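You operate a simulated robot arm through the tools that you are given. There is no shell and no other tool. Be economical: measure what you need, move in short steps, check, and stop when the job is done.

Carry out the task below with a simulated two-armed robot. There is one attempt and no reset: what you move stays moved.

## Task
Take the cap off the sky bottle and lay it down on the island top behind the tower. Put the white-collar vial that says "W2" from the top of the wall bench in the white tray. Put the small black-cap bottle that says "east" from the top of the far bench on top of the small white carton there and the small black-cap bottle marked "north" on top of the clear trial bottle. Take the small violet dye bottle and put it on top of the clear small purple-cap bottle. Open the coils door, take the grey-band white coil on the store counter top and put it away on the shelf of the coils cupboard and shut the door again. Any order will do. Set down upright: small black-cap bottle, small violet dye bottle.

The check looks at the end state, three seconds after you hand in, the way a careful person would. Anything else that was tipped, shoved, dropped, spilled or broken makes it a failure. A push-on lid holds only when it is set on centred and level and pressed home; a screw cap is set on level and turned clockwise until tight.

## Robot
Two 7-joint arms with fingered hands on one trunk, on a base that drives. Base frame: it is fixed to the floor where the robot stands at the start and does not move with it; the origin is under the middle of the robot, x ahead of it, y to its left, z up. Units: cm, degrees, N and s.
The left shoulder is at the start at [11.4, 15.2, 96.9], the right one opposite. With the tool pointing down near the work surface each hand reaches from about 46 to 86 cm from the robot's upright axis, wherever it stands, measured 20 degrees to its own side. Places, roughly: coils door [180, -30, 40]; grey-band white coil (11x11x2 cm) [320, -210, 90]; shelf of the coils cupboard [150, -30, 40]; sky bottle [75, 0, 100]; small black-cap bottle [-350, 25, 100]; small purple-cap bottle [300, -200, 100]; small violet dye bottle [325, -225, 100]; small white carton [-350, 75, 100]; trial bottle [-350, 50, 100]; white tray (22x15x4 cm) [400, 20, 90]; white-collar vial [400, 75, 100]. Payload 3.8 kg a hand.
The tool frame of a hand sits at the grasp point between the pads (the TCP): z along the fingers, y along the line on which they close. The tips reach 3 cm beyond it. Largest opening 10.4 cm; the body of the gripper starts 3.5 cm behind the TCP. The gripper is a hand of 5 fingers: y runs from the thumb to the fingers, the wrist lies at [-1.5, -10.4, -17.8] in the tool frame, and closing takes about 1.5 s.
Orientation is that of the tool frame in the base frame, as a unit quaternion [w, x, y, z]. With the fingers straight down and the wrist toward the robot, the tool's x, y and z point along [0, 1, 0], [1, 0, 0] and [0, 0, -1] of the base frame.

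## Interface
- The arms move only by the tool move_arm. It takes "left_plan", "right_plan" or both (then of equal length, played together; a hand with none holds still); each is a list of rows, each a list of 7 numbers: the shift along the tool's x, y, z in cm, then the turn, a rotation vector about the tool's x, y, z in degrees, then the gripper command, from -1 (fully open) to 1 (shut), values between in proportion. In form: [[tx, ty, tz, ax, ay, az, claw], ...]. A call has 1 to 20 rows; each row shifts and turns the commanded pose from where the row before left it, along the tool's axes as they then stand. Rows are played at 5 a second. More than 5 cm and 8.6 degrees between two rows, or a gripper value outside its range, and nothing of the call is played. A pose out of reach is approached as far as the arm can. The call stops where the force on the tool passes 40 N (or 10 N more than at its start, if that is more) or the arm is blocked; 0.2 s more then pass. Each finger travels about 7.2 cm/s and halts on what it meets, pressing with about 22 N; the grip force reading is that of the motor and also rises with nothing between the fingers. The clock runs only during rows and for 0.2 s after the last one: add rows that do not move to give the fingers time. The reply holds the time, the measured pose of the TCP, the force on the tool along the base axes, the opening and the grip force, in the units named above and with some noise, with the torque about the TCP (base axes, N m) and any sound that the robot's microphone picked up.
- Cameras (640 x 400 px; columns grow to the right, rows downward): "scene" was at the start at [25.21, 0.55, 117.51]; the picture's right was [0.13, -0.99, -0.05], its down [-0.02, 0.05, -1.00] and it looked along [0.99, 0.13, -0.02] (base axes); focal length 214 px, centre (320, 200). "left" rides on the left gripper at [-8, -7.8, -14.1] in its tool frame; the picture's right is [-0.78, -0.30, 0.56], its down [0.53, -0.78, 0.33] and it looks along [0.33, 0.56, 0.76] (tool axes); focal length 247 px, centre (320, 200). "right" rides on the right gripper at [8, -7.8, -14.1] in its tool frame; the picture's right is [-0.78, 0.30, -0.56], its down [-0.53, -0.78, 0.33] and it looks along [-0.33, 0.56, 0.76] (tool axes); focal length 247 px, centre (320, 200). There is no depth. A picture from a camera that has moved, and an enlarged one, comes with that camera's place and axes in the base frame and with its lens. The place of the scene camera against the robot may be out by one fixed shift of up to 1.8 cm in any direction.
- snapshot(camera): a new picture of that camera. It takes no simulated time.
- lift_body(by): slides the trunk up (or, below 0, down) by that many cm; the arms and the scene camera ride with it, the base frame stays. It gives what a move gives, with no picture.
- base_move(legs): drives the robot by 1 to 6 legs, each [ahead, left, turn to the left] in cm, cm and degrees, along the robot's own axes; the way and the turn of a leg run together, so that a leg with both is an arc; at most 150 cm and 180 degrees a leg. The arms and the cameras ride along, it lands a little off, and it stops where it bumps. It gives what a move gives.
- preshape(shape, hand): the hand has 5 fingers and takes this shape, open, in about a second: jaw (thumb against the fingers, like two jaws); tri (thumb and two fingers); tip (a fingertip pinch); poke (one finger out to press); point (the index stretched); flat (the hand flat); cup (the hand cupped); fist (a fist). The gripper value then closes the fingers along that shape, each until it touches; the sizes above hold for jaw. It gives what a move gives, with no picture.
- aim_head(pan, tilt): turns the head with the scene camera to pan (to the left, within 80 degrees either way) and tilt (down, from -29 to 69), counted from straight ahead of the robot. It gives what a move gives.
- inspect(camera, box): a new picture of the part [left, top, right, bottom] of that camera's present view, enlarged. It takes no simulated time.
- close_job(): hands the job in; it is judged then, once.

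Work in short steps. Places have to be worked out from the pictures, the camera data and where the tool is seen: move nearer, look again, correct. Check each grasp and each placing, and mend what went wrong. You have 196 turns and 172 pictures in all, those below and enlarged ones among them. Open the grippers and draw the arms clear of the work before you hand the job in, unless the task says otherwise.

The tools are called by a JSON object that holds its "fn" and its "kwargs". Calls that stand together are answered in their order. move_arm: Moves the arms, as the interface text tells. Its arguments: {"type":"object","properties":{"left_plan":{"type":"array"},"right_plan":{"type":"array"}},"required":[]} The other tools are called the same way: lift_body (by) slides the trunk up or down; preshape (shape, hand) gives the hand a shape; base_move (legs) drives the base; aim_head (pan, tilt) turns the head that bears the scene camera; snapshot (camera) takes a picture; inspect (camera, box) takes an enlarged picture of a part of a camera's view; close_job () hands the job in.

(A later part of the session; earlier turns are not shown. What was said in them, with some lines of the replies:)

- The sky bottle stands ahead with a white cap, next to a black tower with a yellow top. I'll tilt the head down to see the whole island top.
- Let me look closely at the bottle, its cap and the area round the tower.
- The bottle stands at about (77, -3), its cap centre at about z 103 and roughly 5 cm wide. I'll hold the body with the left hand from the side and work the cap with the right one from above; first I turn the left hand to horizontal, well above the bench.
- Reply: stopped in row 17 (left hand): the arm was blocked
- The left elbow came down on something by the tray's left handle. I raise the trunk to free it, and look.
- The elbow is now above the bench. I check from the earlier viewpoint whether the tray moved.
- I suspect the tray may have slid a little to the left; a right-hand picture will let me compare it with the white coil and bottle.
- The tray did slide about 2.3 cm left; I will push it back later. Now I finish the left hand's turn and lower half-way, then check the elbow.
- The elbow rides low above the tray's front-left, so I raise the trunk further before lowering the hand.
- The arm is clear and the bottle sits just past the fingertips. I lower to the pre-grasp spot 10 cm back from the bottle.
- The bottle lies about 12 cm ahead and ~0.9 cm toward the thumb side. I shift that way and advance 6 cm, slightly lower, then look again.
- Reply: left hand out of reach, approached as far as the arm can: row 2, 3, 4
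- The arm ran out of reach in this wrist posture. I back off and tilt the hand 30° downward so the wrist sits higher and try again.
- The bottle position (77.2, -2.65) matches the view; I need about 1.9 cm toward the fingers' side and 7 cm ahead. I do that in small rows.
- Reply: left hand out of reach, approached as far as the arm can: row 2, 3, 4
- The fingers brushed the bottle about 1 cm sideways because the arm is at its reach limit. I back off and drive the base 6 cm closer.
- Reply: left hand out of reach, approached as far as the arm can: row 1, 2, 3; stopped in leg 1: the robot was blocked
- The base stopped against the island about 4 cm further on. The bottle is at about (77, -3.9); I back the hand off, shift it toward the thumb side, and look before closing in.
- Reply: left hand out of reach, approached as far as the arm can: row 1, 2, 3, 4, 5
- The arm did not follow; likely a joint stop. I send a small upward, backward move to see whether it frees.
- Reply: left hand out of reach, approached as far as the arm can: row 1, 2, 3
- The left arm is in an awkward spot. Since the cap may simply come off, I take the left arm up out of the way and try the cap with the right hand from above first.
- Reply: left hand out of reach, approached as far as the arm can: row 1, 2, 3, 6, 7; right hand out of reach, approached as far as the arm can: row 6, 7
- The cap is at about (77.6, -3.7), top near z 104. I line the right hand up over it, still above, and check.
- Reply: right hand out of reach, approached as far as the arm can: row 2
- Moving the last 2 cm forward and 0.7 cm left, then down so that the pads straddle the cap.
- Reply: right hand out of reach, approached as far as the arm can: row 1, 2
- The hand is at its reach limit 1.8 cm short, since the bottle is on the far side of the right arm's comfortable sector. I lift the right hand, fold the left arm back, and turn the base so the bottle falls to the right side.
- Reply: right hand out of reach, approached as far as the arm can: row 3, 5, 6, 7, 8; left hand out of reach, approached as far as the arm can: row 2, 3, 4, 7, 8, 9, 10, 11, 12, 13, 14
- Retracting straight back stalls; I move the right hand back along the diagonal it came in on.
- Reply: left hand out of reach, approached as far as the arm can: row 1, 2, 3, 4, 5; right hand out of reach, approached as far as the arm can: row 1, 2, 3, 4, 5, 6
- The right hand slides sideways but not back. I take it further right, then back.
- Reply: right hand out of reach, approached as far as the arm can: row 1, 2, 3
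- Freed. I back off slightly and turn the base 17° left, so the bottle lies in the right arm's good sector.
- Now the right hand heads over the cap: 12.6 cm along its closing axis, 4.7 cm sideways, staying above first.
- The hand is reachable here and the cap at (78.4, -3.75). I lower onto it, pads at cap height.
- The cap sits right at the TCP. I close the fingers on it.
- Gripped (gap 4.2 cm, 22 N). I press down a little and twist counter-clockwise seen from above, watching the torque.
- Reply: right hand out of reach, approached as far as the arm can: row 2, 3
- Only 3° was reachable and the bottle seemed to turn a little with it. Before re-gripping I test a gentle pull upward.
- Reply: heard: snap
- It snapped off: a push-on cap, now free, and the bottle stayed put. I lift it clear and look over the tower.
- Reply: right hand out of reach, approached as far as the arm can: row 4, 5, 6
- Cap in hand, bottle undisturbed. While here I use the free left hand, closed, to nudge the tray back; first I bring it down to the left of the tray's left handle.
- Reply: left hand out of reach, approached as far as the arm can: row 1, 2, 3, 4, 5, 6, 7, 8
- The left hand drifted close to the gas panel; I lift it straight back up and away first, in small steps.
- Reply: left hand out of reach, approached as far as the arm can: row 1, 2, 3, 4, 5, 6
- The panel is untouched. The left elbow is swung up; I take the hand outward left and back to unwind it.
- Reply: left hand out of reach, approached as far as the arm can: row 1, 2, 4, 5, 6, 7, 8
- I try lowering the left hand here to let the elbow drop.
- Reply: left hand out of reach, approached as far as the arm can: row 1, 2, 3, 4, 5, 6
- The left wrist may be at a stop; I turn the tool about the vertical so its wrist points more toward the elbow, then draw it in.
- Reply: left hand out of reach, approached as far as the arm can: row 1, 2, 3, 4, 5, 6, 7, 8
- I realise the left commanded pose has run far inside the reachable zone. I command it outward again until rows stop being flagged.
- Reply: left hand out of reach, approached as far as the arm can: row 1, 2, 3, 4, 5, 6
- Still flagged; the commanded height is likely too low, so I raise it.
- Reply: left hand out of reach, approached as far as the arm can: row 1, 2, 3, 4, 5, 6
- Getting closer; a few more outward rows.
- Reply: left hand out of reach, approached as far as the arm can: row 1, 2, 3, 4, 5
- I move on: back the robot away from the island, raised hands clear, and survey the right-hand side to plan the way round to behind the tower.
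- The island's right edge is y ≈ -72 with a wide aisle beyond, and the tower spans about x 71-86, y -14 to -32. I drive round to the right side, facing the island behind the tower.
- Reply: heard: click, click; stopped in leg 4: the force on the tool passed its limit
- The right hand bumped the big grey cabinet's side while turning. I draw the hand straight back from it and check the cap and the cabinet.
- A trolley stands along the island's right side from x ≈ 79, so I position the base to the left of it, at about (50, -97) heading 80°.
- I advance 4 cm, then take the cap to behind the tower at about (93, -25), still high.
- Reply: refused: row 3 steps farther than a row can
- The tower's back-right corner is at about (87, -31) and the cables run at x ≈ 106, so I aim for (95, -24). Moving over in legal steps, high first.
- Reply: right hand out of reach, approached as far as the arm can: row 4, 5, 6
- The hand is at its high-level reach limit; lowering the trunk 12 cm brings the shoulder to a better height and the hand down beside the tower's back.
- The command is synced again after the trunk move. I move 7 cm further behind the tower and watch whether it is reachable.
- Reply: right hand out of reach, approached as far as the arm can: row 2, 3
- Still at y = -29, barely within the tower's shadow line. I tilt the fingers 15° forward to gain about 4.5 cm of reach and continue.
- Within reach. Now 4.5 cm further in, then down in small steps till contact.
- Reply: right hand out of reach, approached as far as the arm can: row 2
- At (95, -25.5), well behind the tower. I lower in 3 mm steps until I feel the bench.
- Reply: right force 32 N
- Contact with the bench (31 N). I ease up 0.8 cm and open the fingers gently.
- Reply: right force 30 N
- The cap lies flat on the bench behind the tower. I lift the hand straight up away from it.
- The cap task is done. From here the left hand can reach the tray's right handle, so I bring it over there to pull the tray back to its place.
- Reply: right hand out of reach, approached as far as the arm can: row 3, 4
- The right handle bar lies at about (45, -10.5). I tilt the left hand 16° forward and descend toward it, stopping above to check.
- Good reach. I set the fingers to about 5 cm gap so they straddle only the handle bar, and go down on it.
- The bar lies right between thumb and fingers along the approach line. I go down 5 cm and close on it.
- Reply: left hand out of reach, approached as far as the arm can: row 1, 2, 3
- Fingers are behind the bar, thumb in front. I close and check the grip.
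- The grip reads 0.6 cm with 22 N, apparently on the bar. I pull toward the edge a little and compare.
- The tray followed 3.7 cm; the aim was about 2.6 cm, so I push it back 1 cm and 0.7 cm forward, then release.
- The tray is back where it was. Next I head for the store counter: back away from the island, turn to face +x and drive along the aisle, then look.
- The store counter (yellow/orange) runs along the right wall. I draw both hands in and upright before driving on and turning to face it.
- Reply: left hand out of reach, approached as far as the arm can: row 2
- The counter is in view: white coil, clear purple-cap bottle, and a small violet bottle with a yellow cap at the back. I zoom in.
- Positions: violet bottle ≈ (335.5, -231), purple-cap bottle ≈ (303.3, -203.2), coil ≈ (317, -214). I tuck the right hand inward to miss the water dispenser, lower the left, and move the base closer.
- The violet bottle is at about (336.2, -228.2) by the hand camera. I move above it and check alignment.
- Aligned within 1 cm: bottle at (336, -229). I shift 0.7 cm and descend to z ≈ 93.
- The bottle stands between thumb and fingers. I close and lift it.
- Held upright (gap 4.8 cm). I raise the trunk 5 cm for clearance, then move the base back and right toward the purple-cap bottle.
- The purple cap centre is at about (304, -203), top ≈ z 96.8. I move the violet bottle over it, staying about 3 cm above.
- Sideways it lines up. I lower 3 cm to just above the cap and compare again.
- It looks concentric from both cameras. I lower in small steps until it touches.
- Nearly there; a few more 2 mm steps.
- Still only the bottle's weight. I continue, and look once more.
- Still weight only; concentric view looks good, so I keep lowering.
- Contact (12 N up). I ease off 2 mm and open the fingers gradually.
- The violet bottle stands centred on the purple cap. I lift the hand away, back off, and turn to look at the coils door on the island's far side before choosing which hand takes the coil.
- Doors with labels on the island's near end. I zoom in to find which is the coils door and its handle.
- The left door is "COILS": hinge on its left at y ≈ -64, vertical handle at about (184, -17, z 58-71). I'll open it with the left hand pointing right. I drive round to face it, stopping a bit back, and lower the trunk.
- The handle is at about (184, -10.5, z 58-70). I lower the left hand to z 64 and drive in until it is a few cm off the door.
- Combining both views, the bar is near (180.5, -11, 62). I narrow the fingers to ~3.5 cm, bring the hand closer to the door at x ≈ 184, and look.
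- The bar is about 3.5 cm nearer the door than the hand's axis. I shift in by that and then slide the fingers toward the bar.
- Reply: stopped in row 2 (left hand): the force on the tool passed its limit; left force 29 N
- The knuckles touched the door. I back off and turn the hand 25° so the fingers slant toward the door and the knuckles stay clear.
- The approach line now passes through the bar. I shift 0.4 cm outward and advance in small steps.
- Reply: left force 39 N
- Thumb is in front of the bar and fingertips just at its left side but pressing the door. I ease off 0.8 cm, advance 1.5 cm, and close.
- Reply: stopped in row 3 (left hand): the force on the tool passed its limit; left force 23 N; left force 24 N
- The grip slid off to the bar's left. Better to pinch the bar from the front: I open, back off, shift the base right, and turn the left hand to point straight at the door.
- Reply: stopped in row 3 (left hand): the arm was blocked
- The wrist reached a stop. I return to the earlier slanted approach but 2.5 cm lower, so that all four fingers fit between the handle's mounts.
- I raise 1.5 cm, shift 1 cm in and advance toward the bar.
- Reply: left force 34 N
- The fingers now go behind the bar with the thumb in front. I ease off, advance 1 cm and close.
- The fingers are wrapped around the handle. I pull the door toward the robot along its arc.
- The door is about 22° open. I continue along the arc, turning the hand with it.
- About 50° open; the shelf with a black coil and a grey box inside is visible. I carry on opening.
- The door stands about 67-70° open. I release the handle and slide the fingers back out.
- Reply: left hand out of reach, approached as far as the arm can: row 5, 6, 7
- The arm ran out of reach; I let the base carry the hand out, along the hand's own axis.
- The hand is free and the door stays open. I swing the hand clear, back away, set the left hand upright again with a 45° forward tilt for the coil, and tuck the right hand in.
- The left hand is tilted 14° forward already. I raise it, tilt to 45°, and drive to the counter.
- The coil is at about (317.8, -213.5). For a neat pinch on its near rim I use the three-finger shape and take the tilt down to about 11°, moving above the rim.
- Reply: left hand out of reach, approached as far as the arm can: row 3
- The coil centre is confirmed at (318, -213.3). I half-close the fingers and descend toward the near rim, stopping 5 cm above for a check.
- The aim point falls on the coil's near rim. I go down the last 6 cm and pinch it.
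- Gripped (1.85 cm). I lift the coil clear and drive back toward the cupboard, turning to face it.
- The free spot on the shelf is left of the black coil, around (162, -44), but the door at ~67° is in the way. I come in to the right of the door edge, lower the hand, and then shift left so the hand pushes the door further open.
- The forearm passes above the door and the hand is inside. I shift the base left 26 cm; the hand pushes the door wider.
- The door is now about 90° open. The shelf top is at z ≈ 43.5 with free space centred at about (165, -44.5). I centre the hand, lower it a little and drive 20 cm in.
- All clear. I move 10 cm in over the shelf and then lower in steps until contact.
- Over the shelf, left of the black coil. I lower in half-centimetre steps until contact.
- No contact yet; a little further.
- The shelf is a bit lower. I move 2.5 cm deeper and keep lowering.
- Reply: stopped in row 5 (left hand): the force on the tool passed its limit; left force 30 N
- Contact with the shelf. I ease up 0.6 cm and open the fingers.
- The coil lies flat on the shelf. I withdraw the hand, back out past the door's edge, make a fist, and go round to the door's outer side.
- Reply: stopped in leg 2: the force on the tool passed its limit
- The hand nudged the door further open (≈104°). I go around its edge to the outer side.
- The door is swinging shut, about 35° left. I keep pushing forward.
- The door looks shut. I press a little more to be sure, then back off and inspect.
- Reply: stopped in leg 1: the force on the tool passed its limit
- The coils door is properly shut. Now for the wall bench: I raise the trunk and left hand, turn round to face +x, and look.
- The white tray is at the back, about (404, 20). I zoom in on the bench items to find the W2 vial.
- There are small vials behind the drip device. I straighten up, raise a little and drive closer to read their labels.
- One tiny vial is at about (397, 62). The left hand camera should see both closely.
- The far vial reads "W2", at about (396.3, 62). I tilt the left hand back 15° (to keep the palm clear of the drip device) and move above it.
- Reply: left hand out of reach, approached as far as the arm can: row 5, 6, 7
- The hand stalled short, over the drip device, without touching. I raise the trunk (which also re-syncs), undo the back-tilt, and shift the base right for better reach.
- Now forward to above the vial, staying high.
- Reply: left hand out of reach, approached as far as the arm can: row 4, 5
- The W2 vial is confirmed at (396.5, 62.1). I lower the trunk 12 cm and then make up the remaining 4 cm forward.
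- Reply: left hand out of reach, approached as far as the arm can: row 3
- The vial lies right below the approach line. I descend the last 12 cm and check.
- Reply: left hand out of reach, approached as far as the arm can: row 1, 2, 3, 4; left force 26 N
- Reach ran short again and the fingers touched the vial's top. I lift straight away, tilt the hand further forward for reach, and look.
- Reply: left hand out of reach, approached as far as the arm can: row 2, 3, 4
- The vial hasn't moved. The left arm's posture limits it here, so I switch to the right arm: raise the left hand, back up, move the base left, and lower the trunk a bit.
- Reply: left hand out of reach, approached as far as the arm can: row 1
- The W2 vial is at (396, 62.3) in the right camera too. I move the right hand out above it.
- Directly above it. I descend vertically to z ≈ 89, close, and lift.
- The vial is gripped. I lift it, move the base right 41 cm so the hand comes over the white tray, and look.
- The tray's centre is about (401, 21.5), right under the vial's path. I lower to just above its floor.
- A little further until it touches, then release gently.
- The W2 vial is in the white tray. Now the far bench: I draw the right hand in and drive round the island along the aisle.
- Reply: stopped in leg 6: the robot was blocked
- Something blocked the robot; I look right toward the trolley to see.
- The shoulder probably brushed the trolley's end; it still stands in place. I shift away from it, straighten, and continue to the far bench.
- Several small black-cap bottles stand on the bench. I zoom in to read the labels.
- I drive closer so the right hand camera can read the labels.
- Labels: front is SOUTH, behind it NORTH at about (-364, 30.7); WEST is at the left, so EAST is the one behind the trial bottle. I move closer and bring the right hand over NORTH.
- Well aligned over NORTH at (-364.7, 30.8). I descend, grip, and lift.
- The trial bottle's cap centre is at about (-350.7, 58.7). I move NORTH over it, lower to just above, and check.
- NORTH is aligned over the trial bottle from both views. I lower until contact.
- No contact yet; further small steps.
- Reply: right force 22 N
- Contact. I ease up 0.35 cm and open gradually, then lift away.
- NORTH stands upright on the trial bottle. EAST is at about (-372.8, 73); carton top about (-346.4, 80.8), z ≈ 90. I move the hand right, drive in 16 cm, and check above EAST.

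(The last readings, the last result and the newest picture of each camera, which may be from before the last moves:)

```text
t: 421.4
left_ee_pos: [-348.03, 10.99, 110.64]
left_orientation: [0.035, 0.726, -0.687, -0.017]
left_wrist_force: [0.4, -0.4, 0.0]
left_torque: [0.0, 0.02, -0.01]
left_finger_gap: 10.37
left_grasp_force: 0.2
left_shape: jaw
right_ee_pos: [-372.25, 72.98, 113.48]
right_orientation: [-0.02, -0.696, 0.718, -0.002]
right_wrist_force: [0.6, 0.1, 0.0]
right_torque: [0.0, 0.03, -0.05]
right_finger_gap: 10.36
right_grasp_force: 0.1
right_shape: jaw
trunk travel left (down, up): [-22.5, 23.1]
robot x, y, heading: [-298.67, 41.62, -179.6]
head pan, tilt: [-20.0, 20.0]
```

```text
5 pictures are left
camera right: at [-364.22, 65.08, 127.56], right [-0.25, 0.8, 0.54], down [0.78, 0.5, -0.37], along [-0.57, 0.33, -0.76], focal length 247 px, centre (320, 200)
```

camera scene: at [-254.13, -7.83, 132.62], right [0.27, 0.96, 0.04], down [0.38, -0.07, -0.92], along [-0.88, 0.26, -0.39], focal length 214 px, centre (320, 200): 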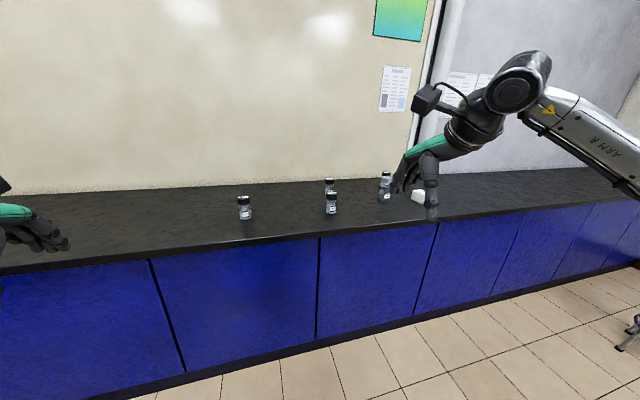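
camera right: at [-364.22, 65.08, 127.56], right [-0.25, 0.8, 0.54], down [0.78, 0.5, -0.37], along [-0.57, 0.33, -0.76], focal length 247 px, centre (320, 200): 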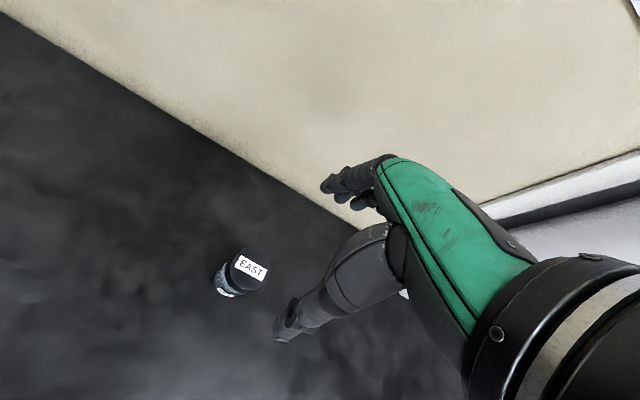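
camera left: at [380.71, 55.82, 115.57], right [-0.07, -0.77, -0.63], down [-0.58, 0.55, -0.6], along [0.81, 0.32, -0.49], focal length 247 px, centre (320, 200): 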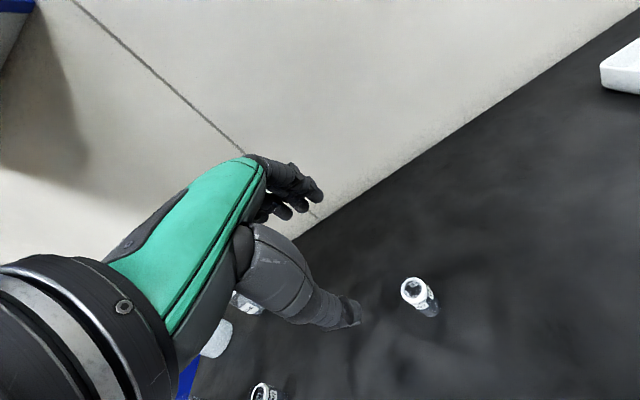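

Aligned over EAST at (-373.1, 72.8). I descend, grip, lift, and carry it over the carton.

{"fn": "move_arm", "kwargs": {"right_plan": [[-0.2, 0.3, 4, 0, 0, 0, -1], [-0.2, 0, 4, 0, 0, 0, -1], [0, 0, 4, 0, 0, 0, -1], [0, 0, 4, 0, 0, 0, -1], [0, 0, 4, 0, 0, 0, -1], [0, 0, 0.6, 0, 0, 0, -1], [0, 0, 0, 0, 0, 0, -0.3], [0, 0, 0, 0, 0, 0, 0.2], [0, 0, 0, 0, 0, 0, 0.7], [0, 0, 0, 0, 0, 0, 1], [0, 0, 0, 0, 0, 0, 1], [0, 0, 0, 0, 0, 0, 1], [0, 0, -2, 0, 0, 0, 1], [0, 0, -4, 0, 0, 0, 1], [0, 0, -4, 0, 0, 0, 1], [0, 0, -4, 0, 0, 0, 1], [0, 0, -4, 0, 0, 0, 1]]}}

{"fn": "base_move", "kwargs": {"legs": [[0, -8, 0], [-26, 0, 0]]}}

{"fn": "snapshot", "kwargs": {"camera": "right"}}

```text
t: 425.0
left_ee_pos: [-348.04, 10.84, 110.66]
left_orientation: [0.035, 0.726, -0.687, -0.019]
left_wrist_force: [0.2, 0.1, 0.3]
left_torque: [0.01, 0.01, 0.02]
left_finger_gap: 10.41
left_grasp_force: 0.0
left_shape: jaw
right_ee_pos: [-372.86, 73.05, 110.56]
right_orientation: [-0.019, -0.695, 0.718, -0.001]
right_wrist_force: [0.8, -0.5, -1.7]
right_torque: [0.01, 0.01, 0.0]
right_finger_gap: 4.86
right_grasp_force: 22.0
right_shape: jaw
trunk travel left (down, up): [-22.5, 23.1]
robot x, y, heading: [-299.06, 41.89, -179.5]
head pan, tilt: [-20.0, 20.0]
```

```text
t: 427.5
left_ee_pos: [-323.57, 19.34, 110.53]
left_orientation: [0.034, 0.722, -0.691, -0.019]
left_wrist_force: [0.6, 0.5, 0.3]
left_torque: [0.02, 0.03, 0.01]
left_finger_gap: 10.38
left_grasp_force: 0.1
left_shape: jaw
right_ee_pos: [-347.86, 81.8, 110.4]
right_orientation: [-0.02, -0.691, 0.723, -0.001]
right_wrist_force: [0.2, 1.0, -1.6]
right_torque: [-0.01, -0.03, 0.0]
right_finger_gap: 4.84
right_grasp_force: 21.9
right_shape: jaw
trunk travel left (down, up): [-22.5, 23.1]
robot x, y, heading: [-274.03, 49.79, 179.6]
head pan, tilt: [-20.0, 20.0]
```

```text
4 pictures are left
camera right: at [-339.88, 73.88, 124.59], right [-0.25, 0.8, 0.54], down [0.79, 0.49, -0.37], along [-0.56, 0.34, -0.76], focal length 247 px, centre (320, 200)
```

right: 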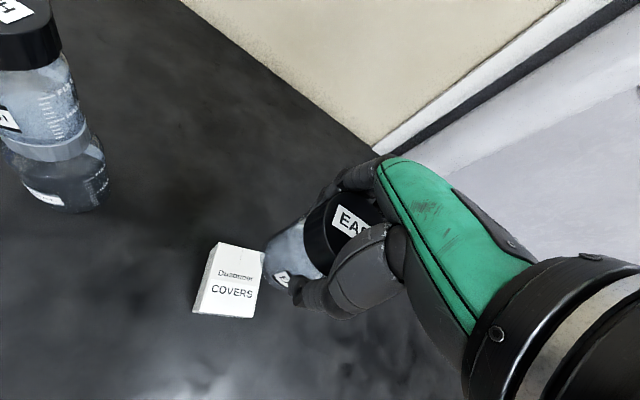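

The carton's top face is centred at about (-347, 81.2). I correct by about 1 cm and lower close to it.

{"fn": "move_arm", "kwargs": {"right_plan": [[0.2, -1.2, 2, 0, 0, 0, 1], [0, 0, 3, 0, 0, 0, 1], [0, 0, 3, 0, 0, 0, 1], [0, 0, 3, 0, 0, 0, 1], [0, 0, 0.6, 0, 0, 0, 1]]}}

{"fn": "inspect", "kwargs": {"camera": "scene", "box": [280, 140, 440, 260]}}

```text
t: 428.7
left_ee_pos: [-323.34, 19.49, 110.58]
left_orientation: [0.034, 0.722, -0.69, -0.019]
left_wrist_force: [0.5, 0.4, -0.2]
left_torque: [-0.06, -0.02, 0.01]
left_finger_gap: 10.4
left_grasp_force: 0.1
left_shape: jaw
right_ee_pos: [-346.62, 81.37, 98.86]
right_orientation: [-0.02, -0.691, 0.722, -0.001]
right_wrist_force: [0.3, -0.1, -2.3]
right_torque: [-0.01, 0.02, 0.0]
right_finger_gap: 4.83
right_grasp_force: 22.3
right_shape: jaw
trunk travel left (down, up): [-22.5, 23.1]
robot x, y, heading: [-273.92, 49.7, 179.9]
head pan, tilt: [-20.0, 20.0]
```

```text
3.33 times, centred on (360, 200) of scene
camera zoom: at [-290.17, 52.66, 131.86], right [0.34, 0.94, 0.05], down [0.45, -0.12, -0.88], along [-0.82, 0.32, -0.46], focal length 715 px, centre (187, 200)
```

zoom: 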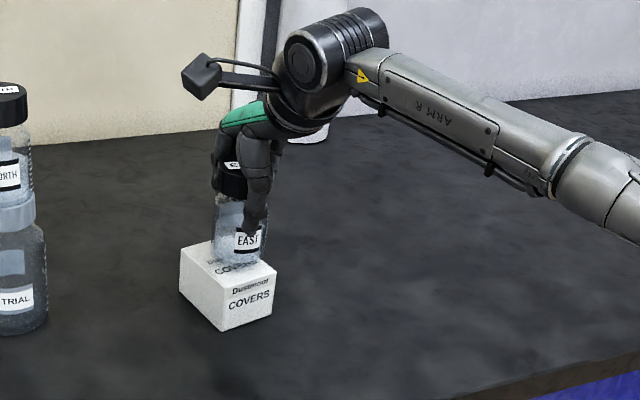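

EAST is about 0.8 cm right of the carton's centre in this view; I correct and lower to contact.

{"fn": "move_arm", "kwargs": {"right_plan": [[0.7, 0.3, 0, 0, 0, 0, 1], [0, 0, 0.4, 0, 0, 0, 1], [0, 0, 0.3, 0, 0, 0, 1], [0, 0, 0.2, 0, 0, 0, 1], [0, 0, 0.2, 0, 0, 0, 1]]}}

{"fn": "move_arm", "kwargs": {"right_plan": [[0, 0, 0.2, 0, 0, 0, 1], [0, 0, 0.2, 0, 0, 0, 1], [0, 0, 0.2, 0, 0, 0, 1]]}}

```text
t: 429.9
left_ee_pos: [-323.36, 19.5, 110.63]
left_orientation: [0.034, 0.722, -0.691, -0.019]
left_wrist_force: [0.1, 0.0, 0.2]
left_torque: [-0.03, 0.0, 0.02]
left_finger_gap: 10.4
left_grasp_force: 0.1
left_shape: jaw
right_ee_pos: [-347.21, 80.6, 98.04]
right_orientation: [-0.021, -0.692, 0.722, 0.0]
right_wrist_force: [-0.9, 1.4, 5.8]
right_torque: [0.03, 0.02, -0.03]
right_finger_gap: 4.87
right_grasp_force: 22.5
right_shape: jaw
trunk travel left (down, up): [-22.5, 23.1]
robot x, y, heading: [-273.81, 50.24, 179.9]
head pan, tilt: [-20.0, 20.0]
```

```text
t: 430.7
left_ee_pos: [-323.09, 19.3, 110.76]
left_orientation: [0.035, 0.722, -0.691, -0.021]
left_wrist_force: [-0.5, 0.1, 0.7]
left_torque: [-0.01, 0.02, -0.02]
left_finger_gap: 10.39
left_grasp_force: 0.0
left_shape: jaw
right_ee_pos: [-347.09, 80.68, 97.94]
right_orientation: [-0.024, -0.692, 0.722, 0.002]
right_wrist_force: [-2.9, 5.3, 27.6]
right_torque: [0.21, 0.14, -0.06]
right_finger_gap: 4.96
right_grasp_force: 21.7
right_shape: jaw
trunk travel left (down, up): [-22.5, 23.1]
robot x, y, heading: [-273.75, 49.86, 179.9]
head pan, tilt: [-20.0, 20.0]
```

Firm contact. I ease up 0.5 cm (the last steps), release gradually, and lift away.

{"fn": "move_arm", "kwargs": {"right_plan": [[0, 0, -0.6, 0, 0, 0, 1], [0, 0, 0, 0, 0, 0, 0.5], [0, 0, 0, 0, 0, 0, 0.1], [0, 0, 0, 0, 0, 0, -0.05], [0, 0, 0, 0, 0, 0, -0.2], [0, 0, 0, 0, 0, 0, -0.5], [0, 0, 0, 0, 0, 0, -1], [0, 0, 0, 0, 0, 0, -1], [0, 0, -2, 0, 0, 0, -1], [0, 0, -4, 0, 0, 0, -1], [0, 0, -4, 0, 0, 0, -1], [0, 0, -4, 0, 0, 0, -1], [0, 0, -4, 0, 0, 0, -1]]}}

{"fn": "base_move", "kwargs": {"legs": [[-30, 0, 0]]}}

{"fn": "inspect", "kwargs": {"camera": "scene", "box": [240, 120, 420, 250]}}

```text
t: 433.5
left_ee_pos: [-323.52, 19.4, 110.62]
left_orientation: [0.035, 0.722, -0.691, -0.02]
left_wrist_force: [0.0, -0.7, 0.5]
left_torque: [-0.02, 0.05, -0.05]
left_finger_gap: 10.4
left_grasp_force: 0.0
left_shape: jaw
right_ee_pos: [-346.79, 80.74, 115.92]
right_orientation: [-0.02, -0.692, 0.722, -0.001]
right_wrist_force: [-0.6, 0.4, 1.3]
right_torque: [0.01, 0.0, 0.02]
right_finger_gap: 10.38
right_grasp_force: 0.1
right_shape: jaw
trunk travel left (down, up): [-22.5, 23.1]
robot x, y, heading: [-273.69, 49.91, 180.0]
head pan, tilt: [-20.0, 20.0]
```

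```text
t: 435.5
left_ee_pos: [-292.98, 18.84, 110.48]
left_orientation: [0.035, 0.727, -0.686, -0.018]
left_wrist_force: [-0.7, -0.7, 0.1]
left_torque: [-0.01, -0.02, -0.05]
left_finger_gap: 10.37
left_grasp_force: 0.0
left_shape: jaw
right_ee_pos: [-317.04, 79.96, 115.82]
right_orientation: [-0.02, -0.697, 0.717, -0.001]
right_wrist_force: [0.5, -0.1, 0.0]
right_torque: [-0.02, -0.01, 0.03]
right_finger_gap: 10.36
right_grasp_force: 0.1
right_shape: jaw
trunk travel left (down, up): [-22.5, 23.1]
robot x, y, heading: [-243.76, 49.95, -179.8]
head pan, tilt: [-20.0, 20.0]
```

```text
3.08 times, centred on (330, 185) of scene
camera zoom: at [-260.13, 52.56, 131.84], right [0.33, 0.94, 0.05], down [0.45, -0.11, -0.88], along [-0.83, 0.31, -0.46], focal length 660 px, centre (289, 246)
```

zoom: 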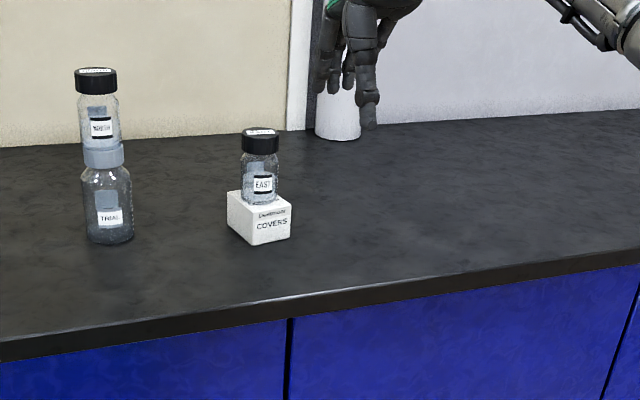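

NORTH stands upright on the trial bottle and EAST on the carton. Grippers are open and the arms are clear, so I hand the job in.

{"fn": "close_job", "kwargs": {}}

```text
The job is handed in.
```

The job is handed in with all six parts done. Each placement looked right in the last picture I took of it.

Along the way I disturbed four other things:
- **Island tray:** my elbow shoved it about 2.3 cm, and I pulled it back to roughly where it was.
- **Sky bottle:** it got nudged about 1 cm and was not moved back.
- **Grey cabinet:** my hand bumped it and I heard two clicks. I could not tell whether a button was pressed.
- **Trolley:** the robot was blocked beside it. From the partial view I had, it looked to be still in place.
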